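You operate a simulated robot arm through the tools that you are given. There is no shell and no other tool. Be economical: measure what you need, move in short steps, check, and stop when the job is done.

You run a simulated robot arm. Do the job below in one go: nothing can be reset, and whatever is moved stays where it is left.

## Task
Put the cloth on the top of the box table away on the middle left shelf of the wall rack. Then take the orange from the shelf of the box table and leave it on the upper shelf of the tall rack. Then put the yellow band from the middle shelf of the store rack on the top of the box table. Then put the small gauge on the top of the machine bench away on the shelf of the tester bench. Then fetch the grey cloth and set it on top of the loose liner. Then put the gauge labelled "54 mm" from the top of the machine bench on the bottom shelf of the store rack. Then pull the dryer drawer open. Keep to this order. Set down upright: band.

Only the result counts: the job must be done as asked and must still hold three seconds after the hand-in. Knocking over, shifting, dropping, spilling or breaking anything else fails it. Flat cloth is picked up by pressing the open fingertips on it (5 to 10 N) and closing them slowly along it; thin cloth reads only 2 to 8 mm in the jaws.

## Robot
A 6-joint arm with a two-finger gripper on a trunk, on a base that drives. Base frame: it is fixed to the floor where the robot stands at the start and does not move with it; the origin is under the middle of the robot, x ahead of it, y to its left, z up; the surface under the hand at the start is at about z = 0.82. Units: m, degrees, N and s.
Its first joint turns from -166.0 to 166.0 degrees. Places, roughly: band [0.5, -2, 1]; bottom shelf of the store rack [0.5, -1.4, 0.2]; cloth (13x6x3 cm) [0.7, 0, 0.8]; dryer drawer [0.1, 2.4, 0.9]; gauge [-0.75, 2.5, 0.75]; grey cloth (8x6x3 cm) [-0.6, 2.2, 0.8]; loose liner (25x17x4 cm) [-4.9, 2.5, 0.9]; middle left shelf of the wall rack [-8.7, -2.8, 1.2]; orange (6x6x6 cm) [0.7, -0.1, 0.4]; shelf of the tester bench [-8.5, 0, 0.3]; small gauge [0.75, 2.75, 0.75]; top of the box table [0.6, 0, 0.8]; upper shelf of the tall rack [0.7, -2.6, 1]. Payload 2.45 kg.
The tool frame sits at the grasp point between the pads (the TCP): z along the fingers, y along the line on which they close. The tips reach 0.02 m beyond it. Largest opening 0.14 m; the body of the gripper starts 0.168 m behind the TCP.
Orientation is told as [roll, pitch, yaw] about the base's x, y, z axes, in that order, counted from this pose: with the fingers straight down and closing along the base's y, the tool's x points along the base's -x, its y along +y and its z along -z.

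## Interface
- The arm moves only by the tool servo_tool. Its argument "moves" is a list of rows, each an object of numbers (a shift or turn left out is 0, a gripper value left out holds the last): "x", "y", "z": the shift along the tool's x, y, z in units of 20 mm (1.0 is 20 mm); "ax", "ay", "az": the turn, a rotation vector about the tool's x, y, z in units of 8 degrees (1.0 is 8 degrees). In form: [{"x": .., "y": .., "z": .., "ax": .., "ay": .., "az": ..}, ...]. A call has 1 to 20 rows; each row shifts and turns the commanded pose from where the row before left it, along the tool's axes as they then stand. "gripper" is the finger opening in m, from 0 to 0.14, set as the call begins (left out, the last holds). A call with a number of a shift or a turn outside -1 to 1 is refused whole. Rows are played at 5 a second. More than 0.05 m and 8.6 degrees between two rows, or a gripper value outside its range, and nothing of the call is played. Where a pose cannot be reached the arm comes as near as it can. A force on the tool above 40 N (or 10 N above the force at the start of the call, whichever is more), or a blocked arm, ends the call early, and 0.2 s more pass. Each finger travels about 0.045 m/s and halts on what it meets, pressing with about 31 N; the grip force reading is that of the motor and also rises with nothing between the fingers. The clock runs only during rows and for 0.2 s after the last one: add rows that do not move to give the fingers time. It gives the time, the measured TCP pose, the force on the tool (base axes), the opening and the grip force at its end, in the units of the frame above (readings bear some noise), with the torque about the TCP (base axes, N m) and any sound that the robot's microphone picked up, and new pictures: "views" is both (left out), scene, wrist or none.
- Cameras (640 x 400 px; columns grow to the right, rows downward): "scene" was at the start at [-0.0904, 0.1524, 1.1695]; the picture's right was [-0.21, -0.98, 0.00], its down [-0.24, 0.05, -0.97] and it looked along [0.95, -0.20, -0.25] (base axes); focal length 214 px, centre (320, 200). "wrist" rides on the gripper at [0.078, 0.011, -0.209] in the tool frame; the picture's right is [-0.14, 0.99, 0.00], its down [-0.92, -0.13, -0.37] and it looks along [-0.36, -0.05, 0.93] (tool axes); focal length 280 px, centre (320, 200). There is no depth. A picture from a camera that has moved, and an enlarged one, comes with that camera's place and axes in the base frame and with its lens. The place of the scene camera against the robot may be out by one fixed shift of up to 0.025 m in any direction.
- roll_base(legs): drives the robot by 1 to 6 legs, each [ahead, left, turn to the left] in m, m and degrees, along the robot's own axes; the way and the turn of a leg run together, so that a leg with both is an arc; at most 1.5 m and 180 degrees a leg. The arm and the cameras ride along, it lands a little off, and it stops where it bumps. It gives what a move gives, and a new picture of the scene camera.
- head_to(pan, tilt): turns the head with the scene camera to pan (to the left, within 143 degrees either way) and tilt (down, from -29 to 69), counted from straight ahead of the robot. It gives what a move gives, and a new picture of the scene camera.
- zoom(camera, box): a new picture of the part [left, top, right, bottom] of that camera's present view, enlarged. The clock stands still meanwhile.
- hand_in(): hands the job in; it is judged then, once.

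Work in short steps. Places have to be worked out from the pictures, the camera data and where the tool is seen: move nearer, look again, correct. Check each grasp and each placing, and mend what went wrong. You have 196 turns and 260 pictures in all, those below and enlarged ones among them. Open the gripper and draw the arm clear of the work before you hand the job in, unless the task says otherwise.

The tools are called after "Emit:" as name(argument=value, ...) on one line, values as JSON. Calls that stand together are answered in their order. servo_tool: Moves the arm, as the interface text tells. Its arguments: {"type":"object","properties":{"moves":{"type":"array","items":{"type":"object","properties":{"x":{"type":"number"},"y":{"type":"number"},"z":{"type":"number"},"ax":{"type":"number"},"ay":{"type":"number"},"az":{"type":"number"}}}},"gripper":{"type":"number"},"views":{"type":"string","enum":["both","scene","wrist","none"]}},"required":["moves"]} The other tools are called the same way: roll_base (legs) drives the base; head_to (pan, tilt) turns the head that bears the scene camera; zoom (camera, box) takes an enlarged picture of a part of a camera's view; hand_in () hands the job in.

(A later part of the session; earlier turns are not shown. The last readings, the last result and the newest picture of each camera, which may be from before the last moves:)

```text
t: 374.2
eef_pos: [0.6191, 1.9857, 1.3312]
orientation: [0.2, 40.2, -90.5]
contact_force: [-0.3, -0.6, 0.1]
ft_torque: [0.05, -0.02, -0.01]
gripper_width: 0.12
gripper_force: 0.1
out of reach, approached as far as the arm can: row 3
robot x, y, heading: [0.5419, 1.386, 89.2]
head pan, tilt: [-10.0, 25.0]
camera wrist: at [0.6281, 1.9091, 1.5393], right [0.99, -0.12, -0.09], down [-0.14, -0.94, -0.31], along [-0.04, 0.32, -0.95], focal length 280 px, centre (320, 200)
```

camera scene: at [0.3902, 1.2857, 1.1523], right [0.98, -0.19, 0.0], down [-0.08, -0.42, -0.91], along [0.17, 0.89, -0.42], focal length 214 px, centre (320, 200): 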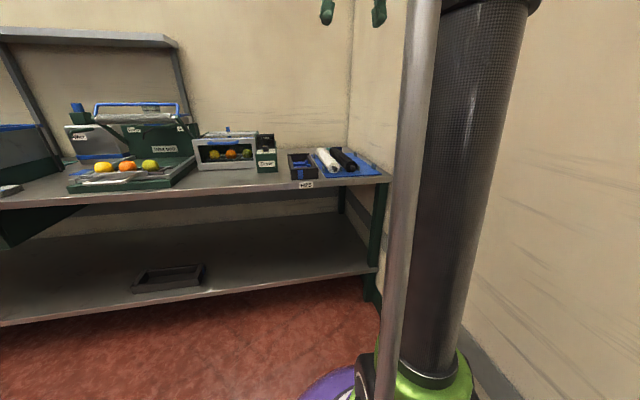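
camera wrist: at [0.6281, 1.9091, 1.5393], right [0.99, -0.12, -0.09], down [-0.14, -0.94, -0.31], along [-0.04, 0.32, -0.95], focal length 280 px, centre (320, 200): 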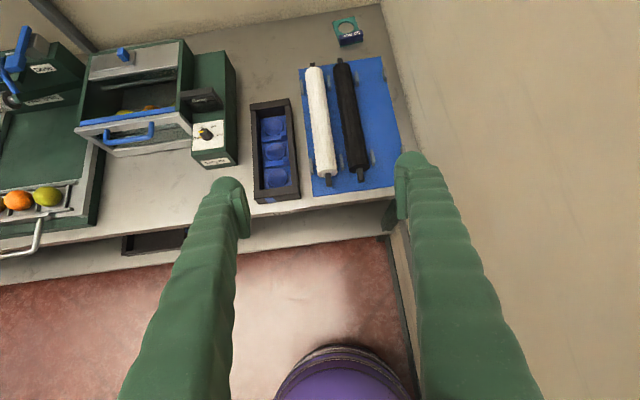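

The small gauge is near (0.766, 2.776). I drive 0.4 closer, then bring the tilted hand over toward it.

Emit:
roll_base(legs=[[0.4, 0, 0.8]])

Emit:
servo_tool(moves=[{"y": 1}, {"y": 1}, {"y": 1}, {"y": 1}, {"y": 1}, {"y": 1}, {"y": 1}, {"x": 0.766, "z": 0.643}, {"x": 0.766, "z": 0.643}, {"x": 0.766, "z": 0.643}, {"x": 0.766, "z": 0.643}, {"x": 0.766, "z": 0.643}, {"x": 0.766, "z": 0.643}, {"x": 0.766, "z": 0.643}, {"z": 0.766, "x": -0.643}, {"z": 0.766, "x": -0.643}, {"z": 0.766, "x": -0.643}, {"z": 0.766, "x": -0.643}, {"z": 0.766, "x": -0.643}, {"z": 0.766, "x": -0.643}], views="wrist")

```text
t: 376.6
eef_pos: [0.6156, 2.3825, 1.3314]
orientation: [0.2, 40.2, -90.0]
contact_force: [0.3, 0.2, 0.0]
ft_torque: [0.0, 0.02, 0.01]
gripper_width: 0.1199
gripper_force: 0.0
robot x, y, heading: [0.5443, 1.7816, 90.0]
head pan, tilt: [-10.0, 25.0]
camera scene: at [0.3948, 1.6802, 1.1523], right [0.98, -0.18, 0.0], down [-0.07, -0.42, -0.91], along [0.16, 0.89, -0.42], focal length 214 px, centre (320, 200)
```

scene: 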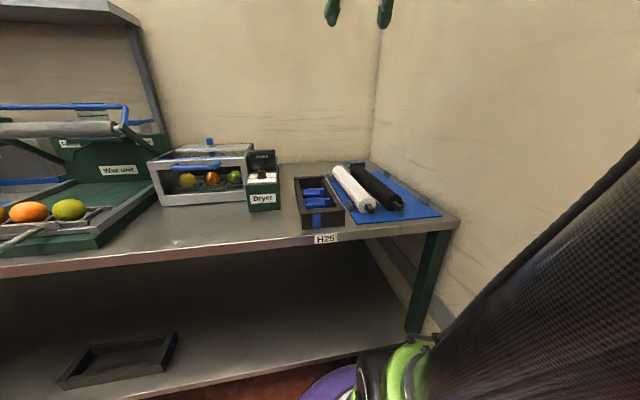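

```text
t: 380.9
eef_pos: [0.756, 2.5218, 1.21]
orientation: [0.3, 40.3, -89.9]
contact_force: [-0.2, -0.7, -0.4]
ft_torque: [0.0, 0.03, 0.02]
gripper_width: 0.1201
gripper_force: 0.0
robot x, y, heading: [0.5451, 1.7821, 90.0]
head pan, tilt: [-10.0, 25.0]
camera wrist: at [0.7671, 2.4461, 1.4183], right [0.99, -0.11, -0.09], down [-0.13, -0.94, -0.31], along [-0.05, 0.32, -0.95], focal length 280 px, centre (320, 200)
```

wrist: 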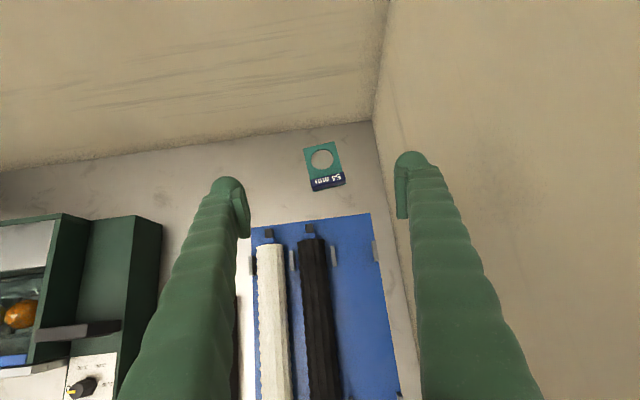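

The gauge's label block is at about (0.758, 2.705), turned ~6°. I turn the tool to match and descend toward it.

Emit:
servo_tool(moves=[{"ax": 0.53, "az": -0.63}, {"x": 0.766, "z": 0.643}, {"x": 0.766, "z": 0.643}, {"x": 0.766, "z": 0.643}, {"x": 0.766, "z": 0.643}, {"x": 0.766, "z": 0.643}, {"x": 0.766, "z": 0.643}, {"z": 0.766, "x": -0.643}, {"z": 0.766, "x": -0.643}, {"z": 0.766, "x": -0.643}, {"z": 0.766, "x": -0.643}, {"z": 0.766, "x": -0.643}, {"z": 0.766, "x": -0.643}, {"z": 0.766, "x": -0.643}, {"z": 0.766, "x": -0.643}, {"z": 0.766, "x": -0.643}, {"z": 0.766, "x": -0.643}, {"z": 0.766, "x": -0.643}, {"z": 0.766, "x": -0.643}, {"z": 0.766, "x": -0.643}], views="wrist")

```text
t: 385.1
eef_pos: [0.7446, 2.6434, 0.9524]
orientation: [0.2, 40.2, -83.3]
contact_force: [-0.5, 0.6, 0.7]
ft_torque: [0.02, -0.01, 0.0]
gripper_width: 0.1199
gripper_force: 0.0
robot x, y, heading: [0.5456, 1.7809, 89.7]
head pan, tilt: [-10.0, 25.0]
camera wrist: at [0.763, 2.5681, 1.1617], right [1.0, 0.01, -0.09], down [-0.02, -0.95, -0.31], along [-0.08, 0.31, -0.95], focal length 280 px, centre (320, 200)
```

wrist: 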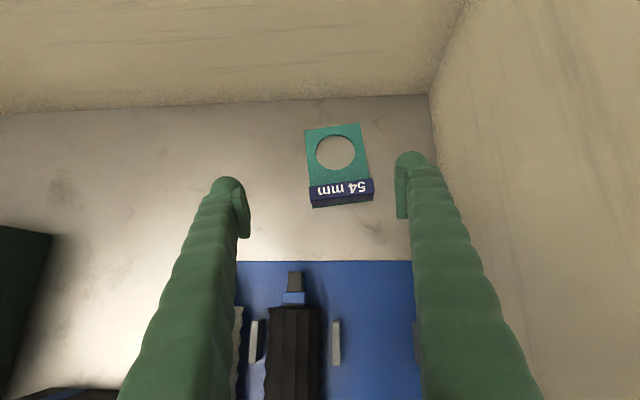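

It's still ~8° off. I turn further, centre over the block, and lower to z≈0.85.

Emit:
servo_tool(moves=[{"ax": 0.64, "az": -0.77}, {"y": 0.84, "x": 0.766, "z": 0.643}, {"y": 0.84, "x": 0.766, "z": 0.643}, {"x": 0.383, "z": 0.32}, {"z": 0.766, "x": -0.643}, {"z": 0.766, "x": -0.643}, {"z": 0.766, "x": -0.643}, {"z": 0.766, "x": -0.643}, {"z": 0.766, "x": -0.643}, {}], views="wrist")

```text
t: 387.2
eef_pos: [0.764, 2.6983, 0.8503]
orientation: [0.4, 40.1, -75.2]
contact_force: [-0.1, 0.6, -0.2]
ft_torque: [0.0, 0.01, 0.0]
gripper_width: 0.12
gripper_force: 0.1
robot x, y, heading: [0.5479, 1.7845, 89.8]
head pan, tilt: [-10.0, 25.0]
camera wrist: at [0.7927, 2.6276, 1.0597], right [0.99, 0.15, -0.08], down [0.11, -0.94, -0.31], along [-0.13, 0.3, -0.95], focal length 280 px, centre (320, 200)
```

wrist: 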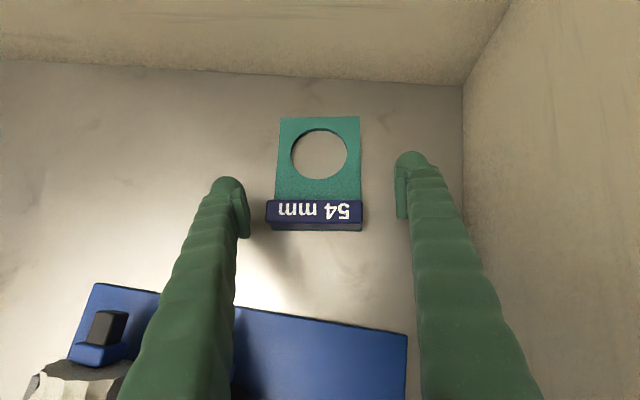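

Aligned with the block (about 9 cm long). I open wider, shift 1 cm left and lower.

Emit:
servo_tool(moves=[{"y": -0.55}, {}, {"z": 0.766, "x": -0.643}, {"z": 0.766, "x": -0.643}, {}], gripper=0.135, views="wrist")

```text
t: 388.1
eef_pos: [0.7539, 2.6962, 0.8378]
orientation: [0.2, 40.6, -75.6]
contact_force: [-1.3, -17.1, 29.8]
ft_torque: [-0.74, 0.86, 0.75]
gripper_width: 0.1366
gripper_force: 15.9
robot x, y, heading: [0.5455, 1.7807, 89.9]
head pan, tilt: [-10.0, 25.0]
stopped in row 4: the force on the tool passed its limit at 76 N (the readings are from after the stop); the commanded pose is now the measured one
camera wrist: at [0.7833, 2.6234, 1.0465], right [0.99, 0.14, -0.09], down [0.11, -0.94, -0.32], along [-0.13, 0.3, -0.94], focal length 280 px, centre (320, 200)
```

wrist: 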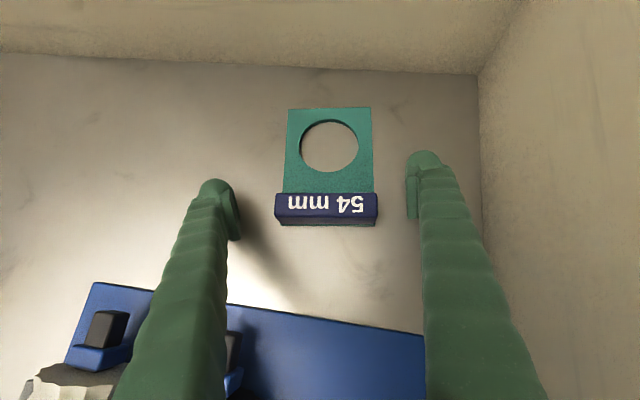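

The fingertips touched the bench (so its top is at ≈0.81). The block is between the pads; I lift 3 mm and close.

Emit:
servo_tool(moves=[{"z": -0.13, "x": 0.11}, {}], views="none")

Emit:
servo_tool(moves=[{}, {}, {}, {}, {}, {}], gripper=0.05, views="wrist")

```text
t: 388.7
eef_pos: [0.753, 2.6978, 0.8388]
orientation: [0.1, 40.4, -75.5]
contact_force: [0.4, -2.9, 3.6]
ft_torque: [-0.16, 0.29, 0.22]
gripper_width: 0.136
gripper_force: 0.7
robot x, y, heading: [0.5485, 1.7823, 89.7]
head pan, tilt: [-10.0, 25.0]
```

```text
t: 389.4
eef_pos: [0.7513, 2.696, 0.8425]
orientation: [0.0, 40.7, -75.6]
contact_force: [0.1, -15.4, 58.1]
ft_torque: [0.75, -0.04, 0.5]
gripper_width: 0.0962
gripper_force: 17.0
robot x, y, heading: [0.5439, 1.7808, 89.8]
head pan, tilt: [-10.0, 25.0]
stopped in row 3: the force on the tool passed its limit at 44 N (the readings are from after the stop); the commanded pose is now the measured one
camera wrist: at [0.7805, 2.6243, 1.0503], right [0.99, 0.15, -0.09], down [0.11, -0.94, -0.32], along [-0.13, 0.31, -0.94], focal length 280 px, centre (320, 200)
```

wrist: 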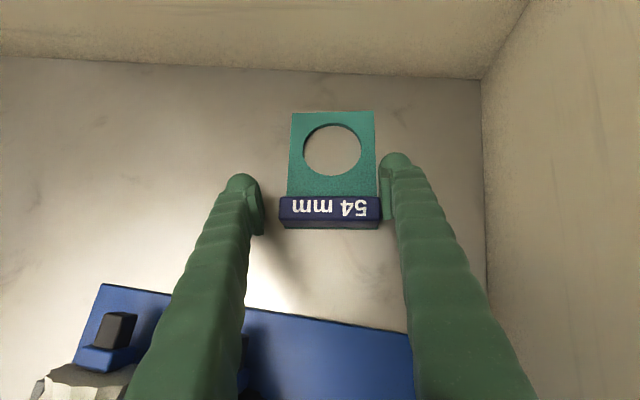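

Closing swings the tips slightly down onto the bench. I raise 7 mm, shift right 7 mm and close on.

Emit:
servo_tool(moves=[{"z": -0.25, "x": 0.22}, {"y": 0.35}, {}], gripper=0.1, views="none")

Emit:
servo_tool(moves=[{}, {}, {}, {}, {}], gripper=0.05, views="wrist")

```text
t: 390.2
eef_pos: [0.7535, 2.7001, 0.8444]
orientation: [0.1, 40.5, -75.5]
contact_force: [0.4, 0.4, -0.5]
ft_torque: [-0.04, 0.0, 0.01]
gripper_width: 0.1
gripper_force: 0.0
robot x, y, heading: [0.5448, 1.7809, 89.8]
head pan, tilt: [-10.0, 25.0]
```

```text
t: 391.4
eef_pos: [0.756, 2.7002, 0.8457]
orientation: [-0.1, 40.5, -75.5]
contact_force: [0.1, -0.3, 0.9]
ft_torque: [0.02, -0.03, -0.02]
gripper_width: 0.081
gripper_force: 31.5
robot x, y, heading: [0.5462, 1.7811, 89.8]
head pan, tilt: [-10.0, 25.0]
camera wrist: at [0.7857, 2.6276, 1.054], right [0.99, 0.15, -0.09], down [0.11, -0.94, -0.32], along [-0.13, 0.3, -0.94], focal length 280 px, centre (320, 200)
```

wrist: 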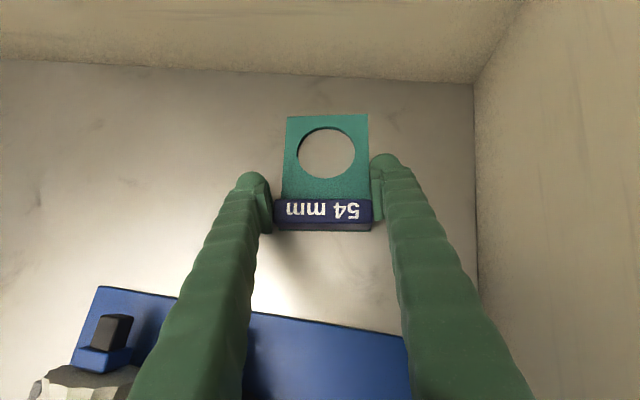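

Gripped at 81 mm. I lift 6 cm and check.

Emit:
servo_tool(moves=[{"z": -0.383, "x": 0.32}, {"z": -0.766, "x": 0.643}, {"z": -0.766, "x": 0.643}, {"z": -0.383, "x": 0.32}, {}], gripper=0.04, views="wrist")

```text
t: 392.6
eef_pos: [0.7558, 2.6996, 0.9061]
orientation: [0.1, 40.5, -75.5]
contact_force: [-0.5, 0.2, -0.5]
ft_torque: [-0.03, -0.01, -0.01]
gripper_width: 0.0809
gripper_force: 31.4
robot x, y, heading: [0.5461, 1.7785, 89.9]
head pan, tilt: [-10.0, 25.0]
camera wrist: at [0.7867, 2.6275, 1.115], right [0.99, 0.15, -0.09], down [0.11, -0.94, -0.32], along [-0.13, 0.3, -0.94], focal length 280 px, centre (320, 200)
```

wrist: 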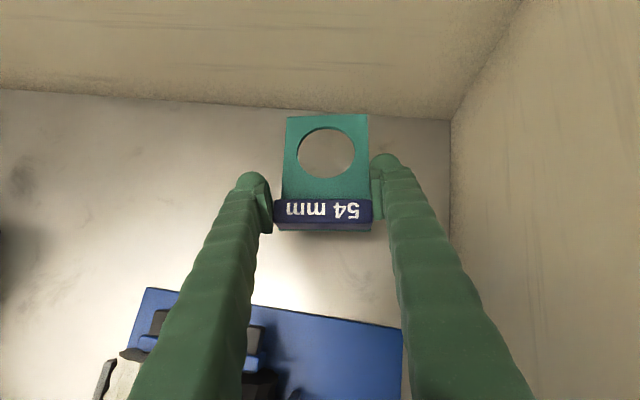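

Held and level. I raise further, recentre the arm and back away.

Emit:
servo_tool(moves=[{"z": -0.766, "x": 0.643}, {"z": -0.766, "x": 0.643}, {"z": -0.766, "x": 0.643}, {"z": -0.766, "x": 0.643}, {"z": -0.766, "x": 0.643}, {"z": -0.766, "x": 0.643}, {"z": -0.766, "x": 0.643}, {"z": -0.766, "x": 0.643}, {"z": -0.766, "x": 0.643}, {"z": -0.766, "x": 0.643}, {"z": -0.766, "x": 0.643}, {"z": -0.766, "x": 0.643}, {"x": -0.766, "z": -0.643}, {"x": -0.766, "z": -0.643}, {"x": -0.766, "z": -0.643}, {"x": -0.766, "z": -0.643}, {"x": -0.766, "z": -0.643}, {"x": -0.766, "z": -0.643}], views="none")

Emit:
servo_tool(moves=[{"ax": -0.6, "az": 0.7}, {"ax": -0.6, "az": 0.7}, {"y": -1}, {"y": -1}, {"y": -1}, {"y": -1}, {"y": -1}, {"y": -1}, {"y": -1}, {"y": -1}, {"x": -0.766, "z": -0.643}, {"x": -0.766, "z": -0.643}, {"x": -0.766, "z": -0.643}, {"x": -0.766, "z": -0.643}], views="none")

Emit:
roll_base(legs=[[-1.0, 0, 0], [0, 0, 90]])

```text
t: 396.4
eef_pos: [0.7862, 2.5808, 1.1457]
orientation: [0.1, 40.5, -75.5]
contact_force: [0.7, 0.8, -0.5]
ft_torque: [-0.01, -0.01, -0.05]
gripper_width: 0.0809
gripper_force: 30.5
robot x, y, heading: [0.546, 1.784, 89.7]
head pan, tilt: [-10.0, 25.0]
```

```text
t: 399.4
eef_pos: [0.6272, 2.5013, 1.145]
orientation: [0.0, 40.5, -90.3]
contact_force: [0.0, 0.5, -1.1]
ft_torque: [-0.05, 0.0, 0.01]
gripper_width: 0.0804
gripper_force: 30.8
robot x, y, heading: [0.5436, 1.7806, 89.7]
head pan, tilt: [-10.0, 25.0]
```

```text
t: 404.0
eef_pos: [0.6244, 1.5785, 1.1453]
orientation: [0.1, 40.6, -89.9]
contact_force: [-1.2, 0.1, 0.1]
ft_torque: [0.01, 0.03, 0.0]
gripper_width: 0.0802
gripper_force: 30.7
robot x, y, heading: [0.5448, 0.86, 90.2]
head pan, tilt: [-10.0, 25.0]
stopped in leg 1: the robot was blocked; the commanded pose is now the measured one
camera scene: at [0.3957, 0.7575, 1.1523], right [0.99, -0.17, 0.0], down [-0.07, -0.42, -0.91], along [0.15, 0.89, -0.42], focal length 214 px, centre (320, 200)
```

scene: 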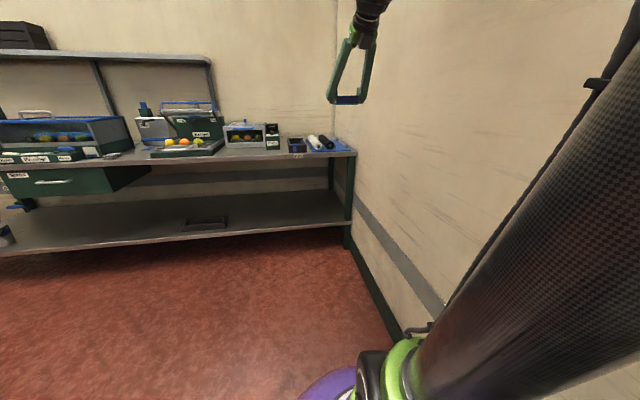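

I touched the box table while backing. I pull forward a little, strafe left clear of it, then look back at the table.

Emit:
roll_base(legs=[[0.3, 0, 0], [0, 1.2, 0], [0, 0, 90]])

Emit:
head_to(pan=142, tilt=15)

```text
t: 415.6
eef_pos: [-1.3882, 1.2393, 1.1456]
orientation: [0.0, 40.6, 0.5]
contact_force: [0.4, -0.2, -0.5]
ft_torque: [0.01, 0.01, 0.01]
gripper_width: 0.0796
gripper_force: 30.5
robot x, y, heading: [-0.667, 1.1682, -179.3]
head pan, tilt: [-10.0, 25.0]
camera scene: at [-0.5609, 1.005, 1.1523], right [0.16, 0.99, 0.0], down [0.42, -0.07, -0.91], along [-0.89, 0.15, -0.42], focal length 214 px, centre (320, 200)
```

scene: 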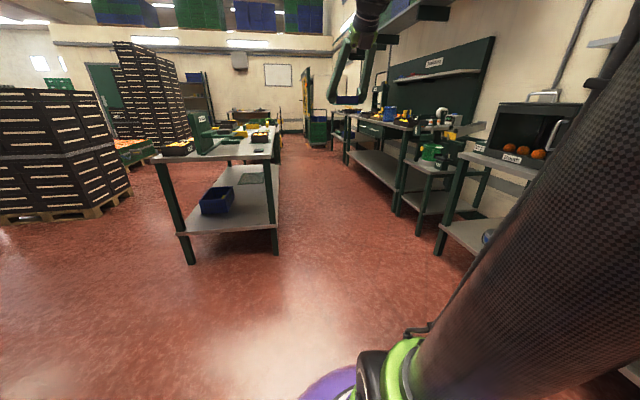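

```text
t: 418.0
eef_pos: [-1.3898, 1.2389, 1.1449]
orientation: [0.0, 40.6, 0.4]
contact_force: [-0.5, -0.1, -0.5]
ft_torque: [-0.02, -0.01, 0.0]
gripper_width: 0.0799
gripper_force: 31.1
robot x, y, heading: [-0.6698, 1.1659, -179.3]
head pan, tilt: [142.0, 15.0]
camera scene: at [-0.3958, 0.9331, 1.1685], right [-0.61, -0.79, 0.0], down [-0.21, 0.16, -0.97], along [0.77, -0.59, -0.26], focal length 214 px, centre (320, 200)
```

scene: 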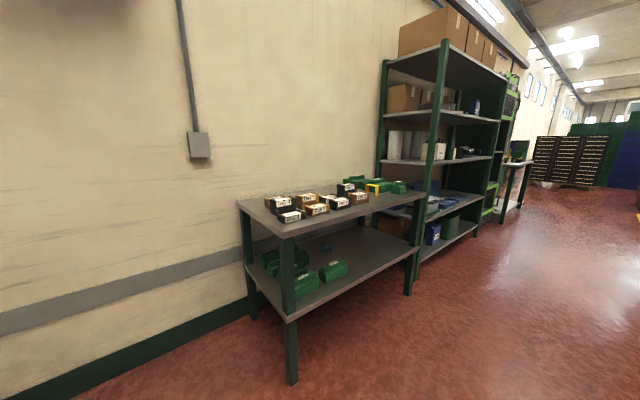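

The table and band look fine. I go via the known south aisle toward the tester bench.

Emit:
roll_base(legs=[[0, 1.5, -0.7], [1.5, 0, 0], [1.5, 0, 0], [1.5, 0, 0]])

Emit:
head_to(pan=10, tilt=15)

```text
t: 446.6
eef_pos: [-5.9216, -0.2368, 1.1456]
orientation: [-0.1, 40.5, 0.5]
contact_force: [-0.6, 1.1, 0.2]
ft_torque: [0.02, 0.04, 0.02]
gripper_width: 0.079
gripper_force: 30.9
robot x, y, heading: [-5.201, -0.3073, -179.4]
head pan, tilt: [142.0, 15.0]
camera scene: at [-4.9284, -0.5416, 1.1685], right [-0.61, -0.79, 0.0], down [-0.21, 0.16, -0.97], along [0.77, -0.59, -0.26], focal length 214 px, centre (320, 200)
```

scene: 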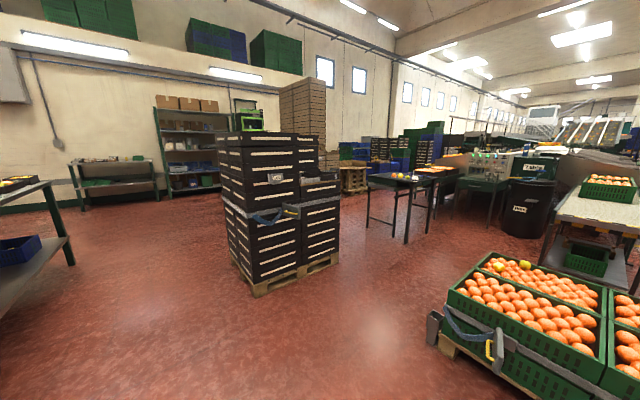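

```text
t: 448.8
eef_pos: [-5.9218, -0.2366, 1.1451]
orientation: [0.0, 40.6, 0.5]
contact_force: [0.1, -0.2, -0.7]
ft_torque: [-0.04, 0.04, 0.01]
gripper_width: 0.0793
gripper_force: 31.2
robot x, y, heading: [-5.2044, -0.3074, -179.4]
head pan, tilt: [10.0, 15.0]
camera scene: at [-5.0945, -0.5022, 1.1685], right [-0.19, 0.98, 0.0], down [0.25, 0.05, -0.97], along [-0.95, -0.18, -0.26], focal length 214 px, centre (320, 200)
```

scene: 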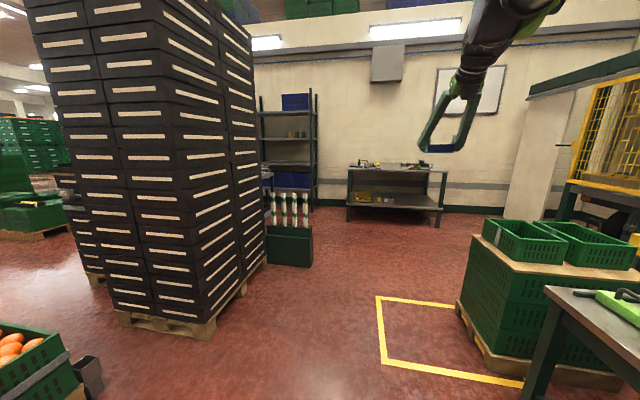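

I go on to about x = -7.1 and look at the tester bench shelf.

Emit:
roll_base(legs=[[1.2, 0, -0.5], [0.6, 0, 0]])

Emit:
head_to(pan=-20, tilt=25)

Emit:
zoom(camera="wrist", box=[0, 0, 640, 400])

```text
t: 457.8
eef_pos: [-7.7102, -0.2643, 1.1445]
orientation: [0.1, 40.4, 0.3]
contact_force: [-0.5, 0.4, -0.6]
ft_torque: [0.02, 0.0, 0.0]
gripper_width: 0.079
gripper_force: 31.1
robot x, y, heading: [-6.9912, -0.3338, -179.5]
head pan, tilt: [10.0, 15.0]
camera scene: at [-6.8828, -0.5309, 1.1685], right [-0.18, 0.98, 0.0], down [0.25, 0.05, -0.97], along [-0.95, -0.18, -0.26], focal length 214 px, centre (320, 200)
```

scene: 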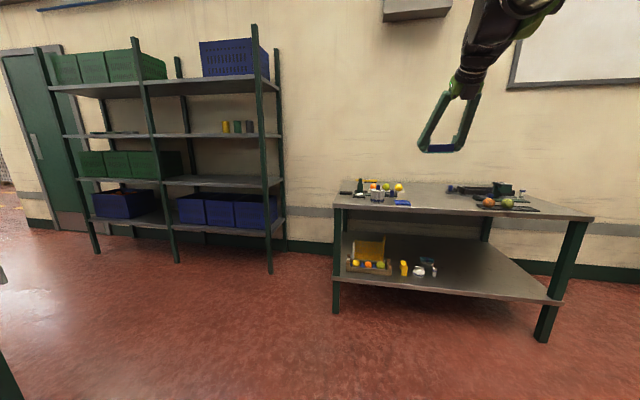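

```text
t: 458.8
eef_pos: [-7.7102, -0.264, 1.1455]
orientation: [0.0, 40.5, 0.4]
contact_force: [0.2, -0.8, 0.8]
ft_torque: [0.03, -0.02, 0.01]
gripper_width: 0.079
gripper_force: 30.4
robot x, y, heading: [-6.9936, -0.337, -179.5]
head pan, tilt: [-20.0, 25.0]
camera scene: at [-6.8779, -0.4832, 1.1523], right [0.33, 0.94, 0.0], down [0.4, -0.14, -0.91], along [-0.85, 0.3, -0.42], focal length 214 px, centre (320, 200)
```

scene: 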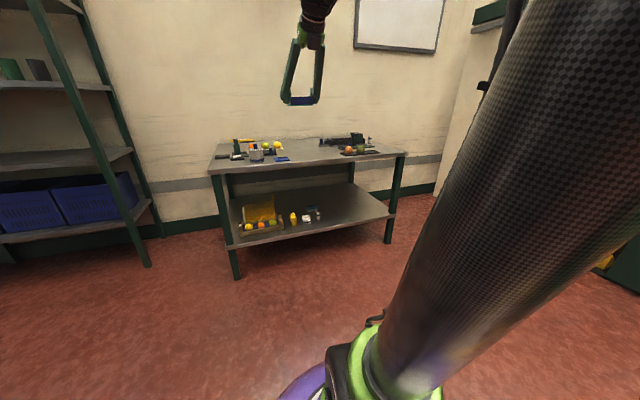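

```text
1.00 times, centred on (320, 200) of wrist (not enlarged: the box is as wide or as high as the picture)
camera zoom: at [-7.6325, -0.2539, 1.3536], right [0.1, 0.99, -0.09], down [0.94, -0.12, -0.32], along [-0.33, -0.05, -0.94], focal length 280 px, centre (320, 200)
```

zoom: 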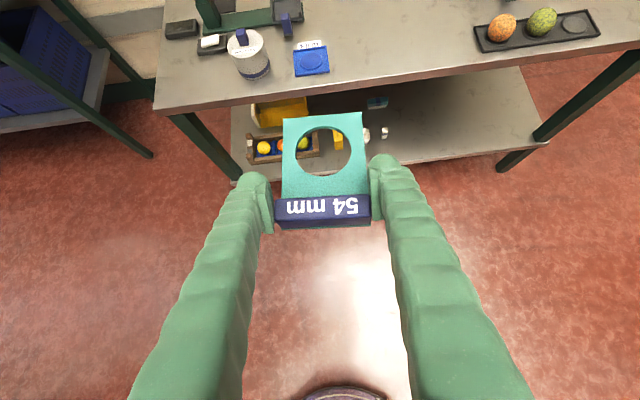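

The right half of the bench's shelf (y ≈ 0.1–0.6, z ≈ 0.29, front x ≈ -8.15) is free. I position the base for a placement around (-8.27, 0.3).

Emit:
roll_base(legs=[[0.43, 0, -0.5], [0, -0.58, 0]])

Emit:
head_to(pan=-5, tilt=35)

Emit:
zoom(camera="wrist", box=[0, 0, 640, 400])

```text
t: 464.3
eef_pos: [-8.1379, 0.3162, 1.1459]
orientation: [0.1, 40.5, 0.3]
contact_force: [-0.6, 0.0, -0.5]
ft_torque: [0.02, 0.0, 0.05]
gripper_width: 0.0791
gripper_force: 31.2
robot x, y, heading: [-7.4206, 0.241, -179.5]
head pan, tilt: [-20.0, 25.0]
camera scene: at [-7.3067, 0.0964, 1.1523], right [0.33, 0.94, 0.0], down [0.4, -0.14, -0.91], along [-0.85, 0.3, -0.42], focal length 214 px, centre (320, 200)
```

scene: 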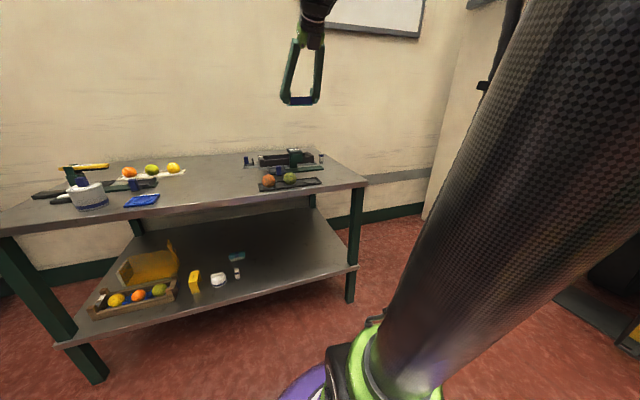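

```text
t: 465.0
eef_pos: [-8.1385, 0.3147, 1.1457]
orientation: [0.1, 40.5, 0.4]
contact_force: [1.7, -0.4, 0.0]
ft_torque: [0.05, -0.01, 0.0]
gripper_width: 0.0788
gripper_force: 30.6
robot x, y, heading: [-7.4221, 0.2416, -179.8]
head pan, tilt: [-5.0, 35.0]
camera scene: at [-7.3076, 0.0727, 1.1366], right [0.08, 1.0, 0.0], down [0.57, -0.05, -0.82], along [-0.82, 0.07, -0.57], focal length 214 px, centre (320, 200)
```

scene: 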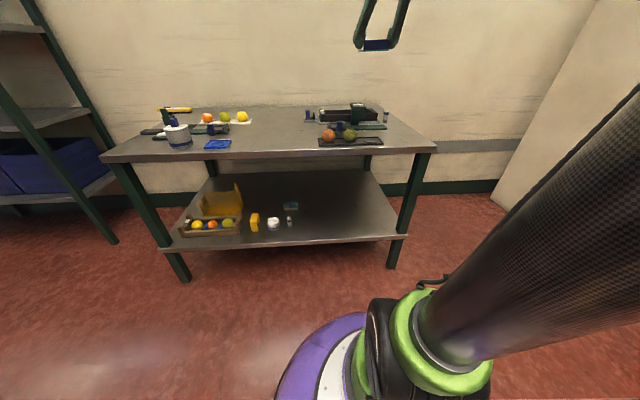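

```text
1.00 times, centred on (320, 200) of wrist (not enlarged: the box is as wide or as high as the picture)
camera zoom: at [-8.0611, 0.3263, 1.3536], right [0.1, 0.99, -0.09], down [0.94, -0.12, -0.32], along [-0.33, -0.05, -0.94], focal length 280 px, centre (320, 200)
```

zoom: 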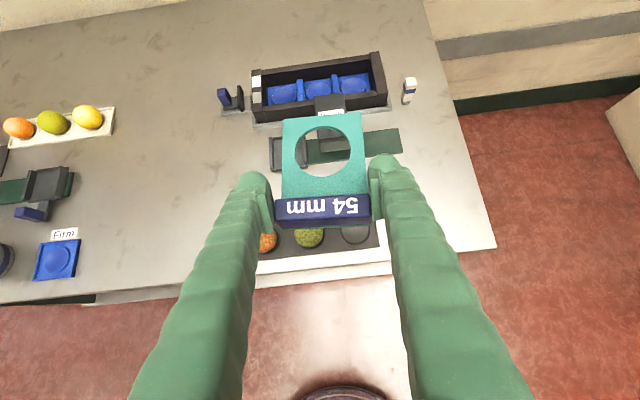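

The spot at y≈0.3 is free. I back off so the hand is clear of the bench top, then lower it.

Emit:
roll_base(legs=[[-0.35, 0, 0]])

Emit:
servo_tool(moves=[{"z": 0.766, "x": -0.643}, {"z": 0.766, "x": -0.643}, {"z": 0.766, "x": -0.643}, {"z": 0.766, "x": -0.643}, {"z": 0.766, "x": -0.643}, {"z": 0.766, "x": -0.643}, {"z": 0.766, "x": -0.643}, {"z": 0.766, "x": -0.643}, {"z": 0.766, "x": -0.643}, {"z": 0.766, "x": -0.643}, {"z": 0.766, "x": -0.643}, {"z": 0.766, "x": -0.643}, {"z": 0.766, "x": -0.643}, {"z": 0.766, "x": -0.643}, {"z": 0.766, "x": -0.643}, {"z": 0.766, "x": -0.643}, {"z": 0.766, "x": -0.643}, {"z": 0.766, "x": -0.643}, {"z": 0.766, "x": -0.643}, {"z": 0.766, "x": -0.643}], views="none")

Emit:
servo_tool(moves=[{"z": 0.766, "x": -0.643}, {"z": 0.766, "x": -0.643}, {"z": 0.766, "x": -0.643}, {"z": 0.766, "x": -0.643}, {"z": 0.766, "x": -0.643}, {"z": 0.766, "x": -0.643}, {"z": 0.766, "x": -0.643}, {"z": 0.766, "x": -0.643}, {"z": 0.766, "x": -0.643}, {"z": 0.766, "x": -0.643}, {"z": 0.766, "x": -0.643}, {"z": 0.766, "x": -0.643}, {"z": 0.766, "x": -0.643}, {"z": 0.766, "x": -0.643}, {"z": 0.766, "x": -0.643}, {"z": 0.766, "x": -0.643}], views="wrist")

```text
t: 467.3
eef_pos: [-7.7867, 0.3166, 1.1466]
orientation: [0.1, 40.6, 0.7]
contact_force: [0.4, -0.8, -0.8]
ft_torque: [0.01, 0.02, 0.03]
gripper_width: 0.0789
gripper_force: 31.7
robot x, y, heading: [-7.0688, 0.2476, -179.2]
head pan, tilt: [-5.0, 35.0]
camera scene: at [-6.9545, 0.0773, 1.1365], right [0.07, 1.0, 0.0], down [0.57, -0.04, -0.82], along [-0.82, 0.06, -0.57], focal length 214 px, centre (320, 200)
```

scene: 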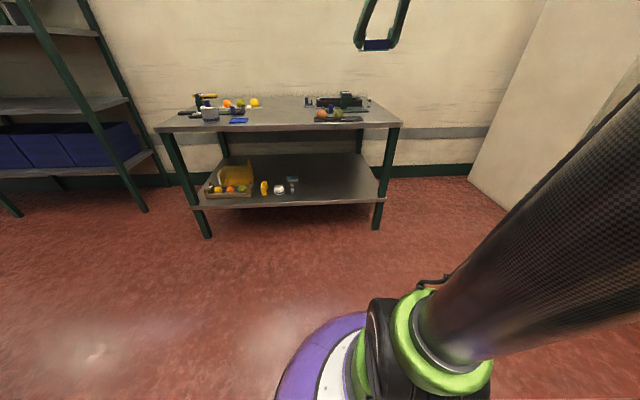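

```text
t: 471.5
eef_pos: [-7.7884, 0.3145, 0.7459]
orientation: [-0.1, 40.5, 0.7]
contact_force: [-0.1, -0.1, -0.9]
ft_torque: [0.02, -0.01, 0.01]
gripper_width: 0.079
gripper_force: 30.7
robot x, y, heading: [-7.0674, 0.2451, -179.3]
head pan, tilt: [-5.0, 35.0]
```

```text
t: 474.9
eef_pos: [-7.8198, 0.3196, 0.4757]
orientation: [0.0, 40.2, 0.7]
contact_force: [-0.6, -0.1, -1.0]
ft_torque: [-0.04, -0.01, -0.02]
gripper_width: 0.0787
gripper_force: 31.2
out of reach, approached as far as the arm can: row 13, 14, 15, 16
robot x, y, heading: [-7.0672, 0.2452, -179.4]
head pan, tilt: [-5.0, 35.0]
camera wrist: at [-7.745, 0.3301, 0.6854], right [0.09, 0.99, -0.09], down [0.94, -0.12, -0.31], along [-0.32, -0.06, -0.95], focal length 280 px, centre (320, 200)
```

wrist: 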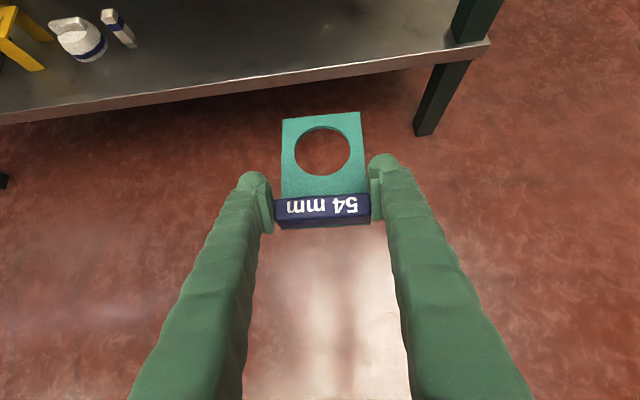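

The limit at this distance is z≈0.475. I back the base 0.25, extend the arm 0.22 and lower more.

Emit:
roll_base(legs=[[-0.25, 0, 0]])

Emit:
servo_tool(moves=[{"x": 0.766, "z": 0.643}, {"x": 0.766, "z": 0.643}, {"x": 0.766, "z": 0.643}, {"x": 0.766, "z": 0.643}, {"x": 0.766, "z": 0.643}, {"x": 0.766, "z": 0.643}, {"x": 0.766, "z": 0.643}, {"x": 0.766, "z": 0.643}, {"x": 0.766, "z": 0.643}, {"x": 0.766, "z": 0.643}, {"x": 0.766, "z": 0.643}, {"z": 0.766, "x": -0.643}, {"z": 0.766, "x": -0.643}, {"z": 0.766, "x": -0.643}, {"z": 0.766, "x": -0.643}, {}], views="wrist")

```text
t: 476.8
eef_pos: [-7.5744, 0.3221, 0.4764]
orientation: [0.0, 40.3, 0.9]
contact_force: [0.9, 0.2, 0.0]
ft_torque: [-0.02, 0.0, 0.01]
gripper_width: 0.0786
gripper_force: 31.6
robot x, y, heading: [-6.8213, 0.2463, -178.9]
head pan, tilt: [-5.0, 35.0]
stopped in leg 1: the robot was blocked; the commanded pose is now the measured one
camera scene: at [-6.7073, 0.0812, 1.1366], right [0.07, 1.0, 0.0], down [0.57, -0.04, -0.82], along [-0.82, 0.06, -0.57], focal length 214 px, centre (320, 200)
```

scene: 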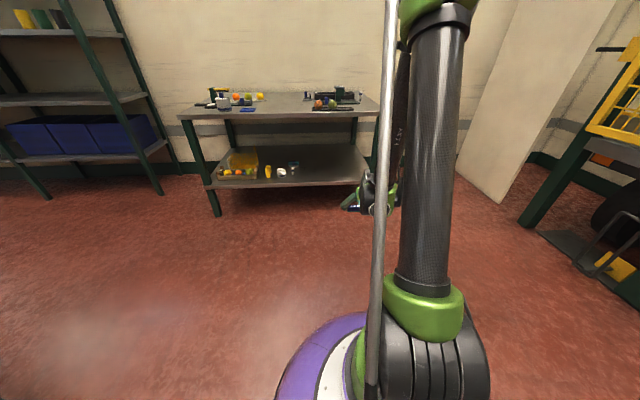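

```text
t: 480.2
eef_pos: [-7.7935, 0.3189, 0.397]
orientation: [0.0, 40.3, 0.8]
contact_force: [-0.4, -0.2, 0.2]
ft_torque: [0.0, 0.0, 0.0]
gripper_width: 0.0784
gripper_force: 30.6
robot x, y, heading: [-6.8169, 0.2504, -179.2]
head pan, tilt: [-5.0, 35.0]
camera wrist: at [-7.717, 0.33, 0.6056], right [0.09, 0.99, -0.09], down [0.94, -0.11, -0.31], along [-0.32, -0.06, -0.95], focal length 280 px, centre (320, 200)
```

wrist: 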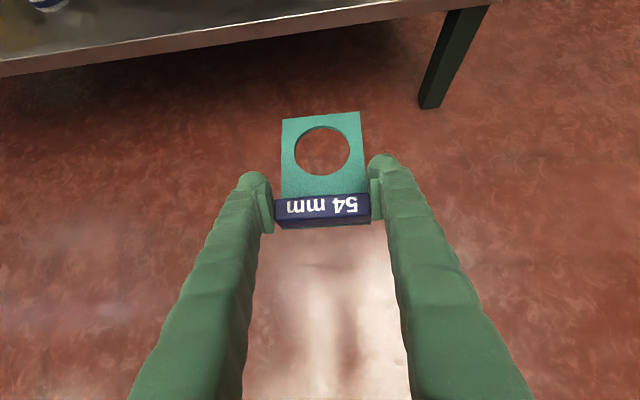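

Lower now at z≈0.397. The shelf surface is around z≈0.27. I drive forward 0.44 to bring the gauge over it.

Emit:
roll_base(legs=[[0.44, 0, 0]])

Emit:
zoom(camera="wrist", box=[0, 0, 640, 400])

```text
t: 482.9
eef_pos: [-8.2409, 0.3109, 0.3973]
orientation: [0.0, 40.2, 0.8]
contact_force: [-0.7, 0.7, -0.2]
ft_torque: [-0.01, -0.01, -0.02]
gripper_width: 0.0787
gripper_force: 31.2
robot x, y, heading: [-7.2667, 0.2427, -179.3]
head pan, tilt: [-5.0, 35.0]
camera scene: at [-7.1544, 0.074, 1.1366], right [0.07, 1.0, 0.0], down [0.57, -0.04, -0.82], along [-0.82, 0.06, -0.57], focal length 214 px, centre (320, 200)
```

scene: 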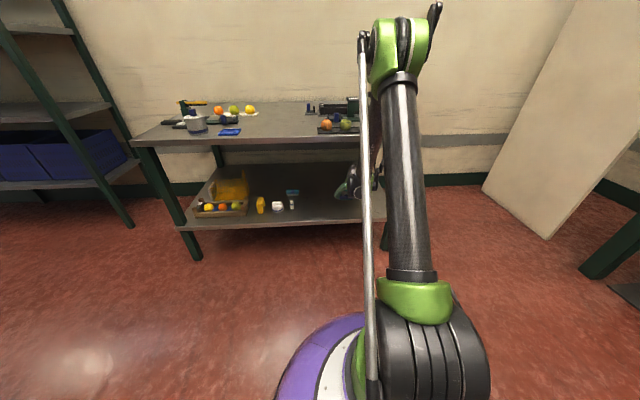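

```text
1.00 times, centred on (320, 200) of wrist (not enlarged: the box is as wide or as high as the picture)
camera zoom: at [-8.1641, 0.3219, 0.6058], right [0.09, 0.99, -0.09], down [0.94, -0.11, -0.31], along [-0.32, -0.06, -0.95], focal length 280 px, centre (320, 200)
```

zoom: 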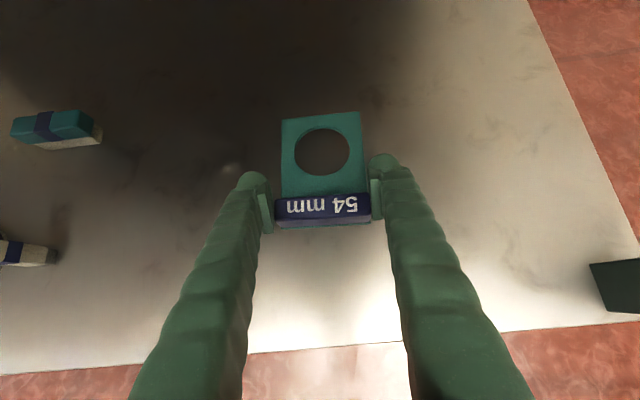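

Over the shelf with 11 cm margin to the front edge. I lower stepwise.

Emit:
servo_tool(moves=[{"z": 0.766, "x": -0.643}, {"z": 0.766, "x": -0.643}, {"z": 0.38, "x": -0.32}, {}], views="none")

Emit:
servo_tool(moves=[{"z": 0.23, "x": -0.19}, {"z": 0.23, "x": -0.19}, {}], views="none")

Emit:
servo_tool(moves=[{"z": 0.15, "x": -0.13}, {"z": 0.15, "x": -0.13}, {}], views="wrist")

```text
t: 483.9
eef_pos: [-8.2402, 0.3113, 0.3466]
orientation: [0.0, 40.4, 0.8]
contact_force: [-0.3, 0.3, 0.6]
ft_torque: [0.02, -0.02, 0.02]
gripper_width: 0.0786
gripper_force: 30.7
robot x, y, heading: [-7.2728, 0.2382, -178.9]
head pan, tilt: [-5.0, 35.0]
```

```text
t: 484.7
eef_pos: [-8.2408, 0.3091, 0.3353]
orientation: [0.0, 40.3, 0.9]
contact_force: [-0.1, 0.6, -0.9]
ft_torque: [0.01, -0.02, 0.01]
gripper_width: 0.0785
gripper_force: 31.0
robot x, y, heading: [-7.2681, 0.2435, -179.0]
head pan, tilt: [-5.0, 35.0]
```

```text
t: 485.5
eef_pos: [-8.2394, 0.3105, 0.3303]
orientation: [0.0, 40.4, 0.8]
contact_force: [9.1, -0.3, 35.0]
ft_torque: [0.03, -0.18, -0.02]
gripper_width: 0.0788
gripper_force: 30.8
robot x, y, heading: [-7.2655, 0.2416, -179.1]
head pan, tilt: [-5.0, 35.0]
camera wrist: at [-8.1637, 0.3211, 0.5376], right [0.09, 0.99, -0.09], down [0.94, -0.11, -0.32], along [-0.32, -0.06, -0.94], focal length 280 px, centre (320, 200)
```

wrist: 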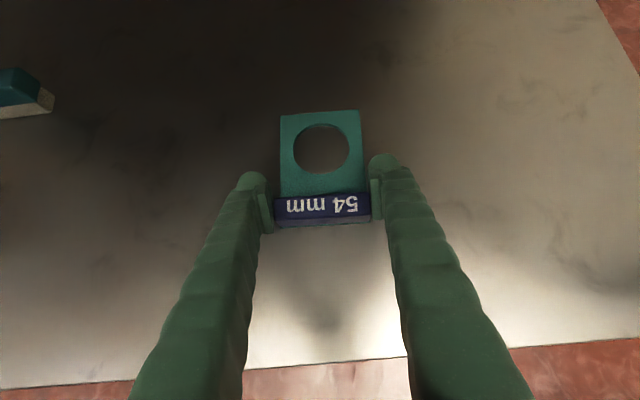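

Contact. I ease up 2 mm and open.

Emit:
servo_tool(moves=[{"z": -0.08, "x": 0.06}, {}], views="none")

Emit:
servo_tool(moves=[{}, {}, {}, {}, {}], gripper=0.125, views="none")

Emit:
servo_tool(moves=[{"z": -0.766, "x": 0.643}, {"z": -0.766, "x": 0.643}, {"z": -0.766, "x": 0.643}, {}], views="wrist")

```text
t: 486.1
eef_pos: [-8.2392, 0.3113, 0.3287]
orientation: [0.0, 40.3, 0.7]
contact_force: [0.3, -1.2, 3.2]
ft_torque: [0.03, -0.02, 0.03]
gripper_width: 0.0786
gripper_force: 30.7
robot x, y, heading: [-7.267, 0.244, -179.1]
head pan, tilt: [-5.0, 35.0]
```

```text
t: 487.3
eef_pos: [-8.2394, 0.3107, 0.3292]
orientation: [-0.1, 40.3, 0.8]
contact_force: [0.3, 0.0, 0.0]
ft_torque: [0.0, -0.01, -0.01]
gripper_width: 0.1251
gripper_force: 0.0
robot x, y, heading: [-7.2643, 0.2405, -179.1]
head pan, tilt: [-5.0, 35.0]
```

```text
t: 488.3
eef_pos: [-8.2407, 0.3102, 0.3886]
orientation: [0.0, 40.3, 0.8]
contact_force: [0.7, 0.8, 0.6]
ft_torque: [0.01, 0.02, 0.02]
gripper_width: 0.125
gripper_force: 0.0
robot x, y, heading: [-7.2711, 0.2448, -178.8]
head pan, tilt: [-5.0, 35.0]
camera wrist: at [-8.1635, 0.3205, 0.5981], right [0.09, 0.99, -0.09], down [0.94, -0.11, -0.31], along [-0.32, -0.06, -0.95], focal length 280 px, centre (320, 200)
```

wrist: 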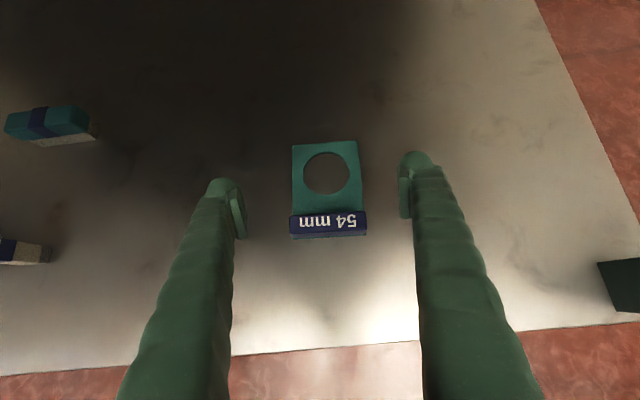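

The small gauge lies flat on the tester bench shelf. I back out, raise and retract the arm.

Emit:
roll_base(legs=[[-0.33, 0, 0]])

Emit:
servo_tool(moves=[{"z": -0.766, "x": 0.643}, {"z": -0.766, "x": 0.643}, {"z": -0.766, "x": 0.643}, {"z": -0.766, "x": 0.643}, {"z": -0.766, "x": 0.643}, {"z": -0.766, "x": 0.643}, {"z": -0.766, "x": 0.643}, {"z": -0.766, "x": 0.643}, {"z": -0.766, "x": 0.643}, {"z": -0.766, "x": 0.643}, {"z": -0.766, "x": 0.643}, {"z": -0.766, "x": 0.643}, {"z": -0.766, "x": 0.643}, {"z": -0.766, "x": 0.643}, {"z": -0.766, "x": 0.643}, {"z": -0.766, "x": 0.643}, {"z": -0.766, "x": 0.643}, {"z": -0.766, "x": 0.643}, {"z": -0.766, "x": 0.643}, {"z": -0.766, "x": 0.643}], views="none")

Emit:
servo_tool(moves=[{"z": -1}, {"z": -1}, {"z": -1}, {"z": -1}, {"z": -1}, {"z": -1}, {"z": -1}, {"z": -1}, {"z": -1}, {"z": -1}, {"z": -1}, {"z": -1}, {"z": -1}, {"z": -1}, {"z": -1}, {"z": -1}, {"z": -1}, {"z": -1}], views="none")

Emit:
roll_base(legs=[[0.15, 0.56, -1], [0, 0, 180], [1.5, 0, 0], [1.5, 0, 0]])

```text
t: 490.5
eef_pos: [-7.9072, 0.3151, 0.3892]
orientation: [0.0, 40.3, 0.8]
contact_force: [0.0, -0.3, -0.6]
ft_torque: [0.01, -0.02, -0.04]
gripper_width: 0.1251
gripper_force: 0.1
robot x, y, heading: [-6.9384, 0.2525, -179.0]
head pan, tilt: [-5.0, 35.0]
camera scene: at [-6.8219, 0.0792, 1.1366], right [0.07, 1.0, 0.0], down [0.57, -0.04, -0.82], along [-0.82, 0.06, -0.57], focal length 214 px, centre (320, 200)
```

scene: 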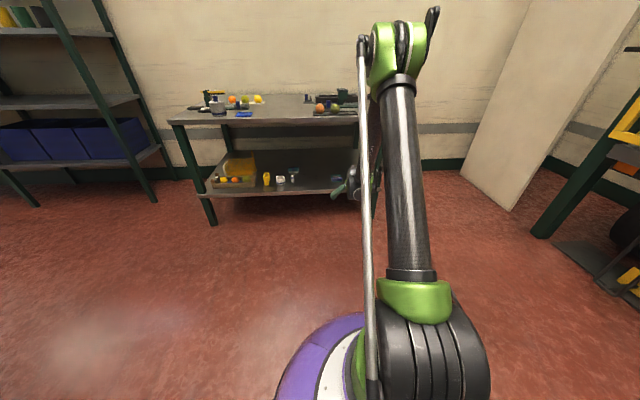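

```text
t: 494.7
eef_pos: [-7.9053, 0.3134, 0.7895]
orientation: [0.0, 40.3, 0.8]
contact_force: [0.0, -0.3, -0.1]
ft_torque: [-0.03, -0.01, 0.02]
gripper_width: 0.1251
gripper_force: 0.1
robot x, y, heading: [-6.9356, 0.2473, -179.0]
head pan, tilt: [-5.0, 35.0]
```

```text
t: 498.5
eef_pos: [-7.6714, 0.3181, 1.066]
orientation: [0.0, 40.3, 0.7]
contact_force: [-0.6, 0.4, 0.0]
ft_torque: [0.0, 0.0, 0.01]
gripper_width: 0.1249
gripper_force: 0.1
robot x, y, heading: [-6.9315, 0.2478, -179.0]
head pan, tilt: [-5.0, 35.0]
```

```text
t: 523.4
eef_pos: [-3.3258, -0.452, 1.065]
orientation: [0.0, 40.3, 177.7]
contact_force: [0.0, -0.4, -0.4]
ft_torque: [0.02, 0.0, -0.01]
gripper_width: 0.1249
gripper_force: 0.1
robot x, y, heading: [-4.0581, -0.3443, -1.7]
head pan, tilt: [-5.0, 35.0]
camera scene: at [-4.1464, -0.1756, 1.1365], right [-0.12, -0.99, 0.0], down [-0.57, 0.07, -0.82], along [0.81, -0.1, -0.57], focal length 214 px, centre (320, 200)
```

scene: 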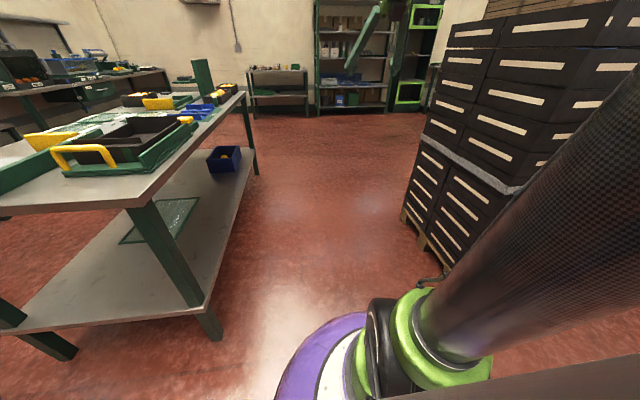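

I continue to x ≈ -0.66, turn to face the machine bench and approach.

Emit:
roll_base(legs=[[1.5, 0.03, 1.7], [1.5, 0, 0], [0.4, 0, 0], [0, 0, 90], [1.2, 0, 0], [0.35, 0, 0]])

Emit:
head_to(pan=-5, tilt=25)

Emit:
zoom(camera="wrist", box=[0, 0, 640, 400])

```text
refused: leg 1 is longer than a leg can be; nothing moved
```

```text
t: 524.1
eef_pos: [-3.3265, -0.4524, 1.0645]
orientation: [0.0, 40.3, 177.8]
contact_force: [-0.4, 0.6, 0.2]
ft_torque: [-0.01, -0.01, -0.02]
gripper_width: 0.1251
gripper_force: 0.1
robot x, y, heading: [-4.0609, -0.3417, -1.9]
head pan, tilt: [-5.0, 25.0]
camera scene: at [-4.1424, -0.1761, 1.1522], right [-0.12, -0.99, 0.0], down [-0.42, 0.05, -0.91], along [0.9, -0.11, -0.42], focal length 214 px, centre (320, 200)
```

scene: 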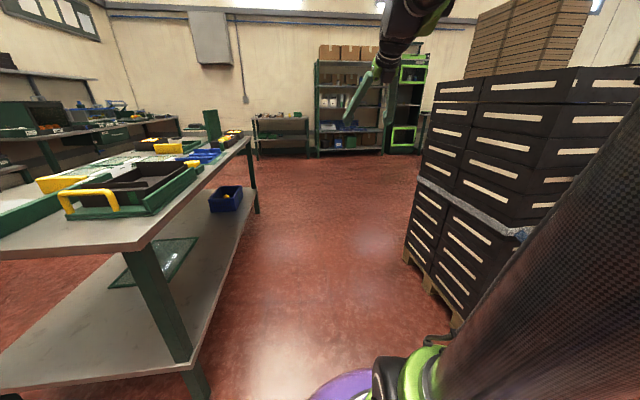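

```text
1.00 times, centred on (320, 200) of wrist (not enlarged: the box is as wide or as high as the picture)
camera zoom: at [-3.4018, -0.4614, 1.273], right [-0.14, -0.99, -0.09], down [-0.94, 0.16, -0.31], along [0.32, 0.04, -0.95], focal length 280 px, centre (320, 200)
```

zoom: 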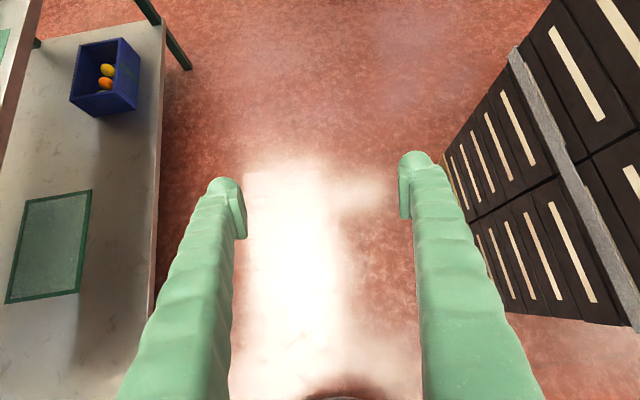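

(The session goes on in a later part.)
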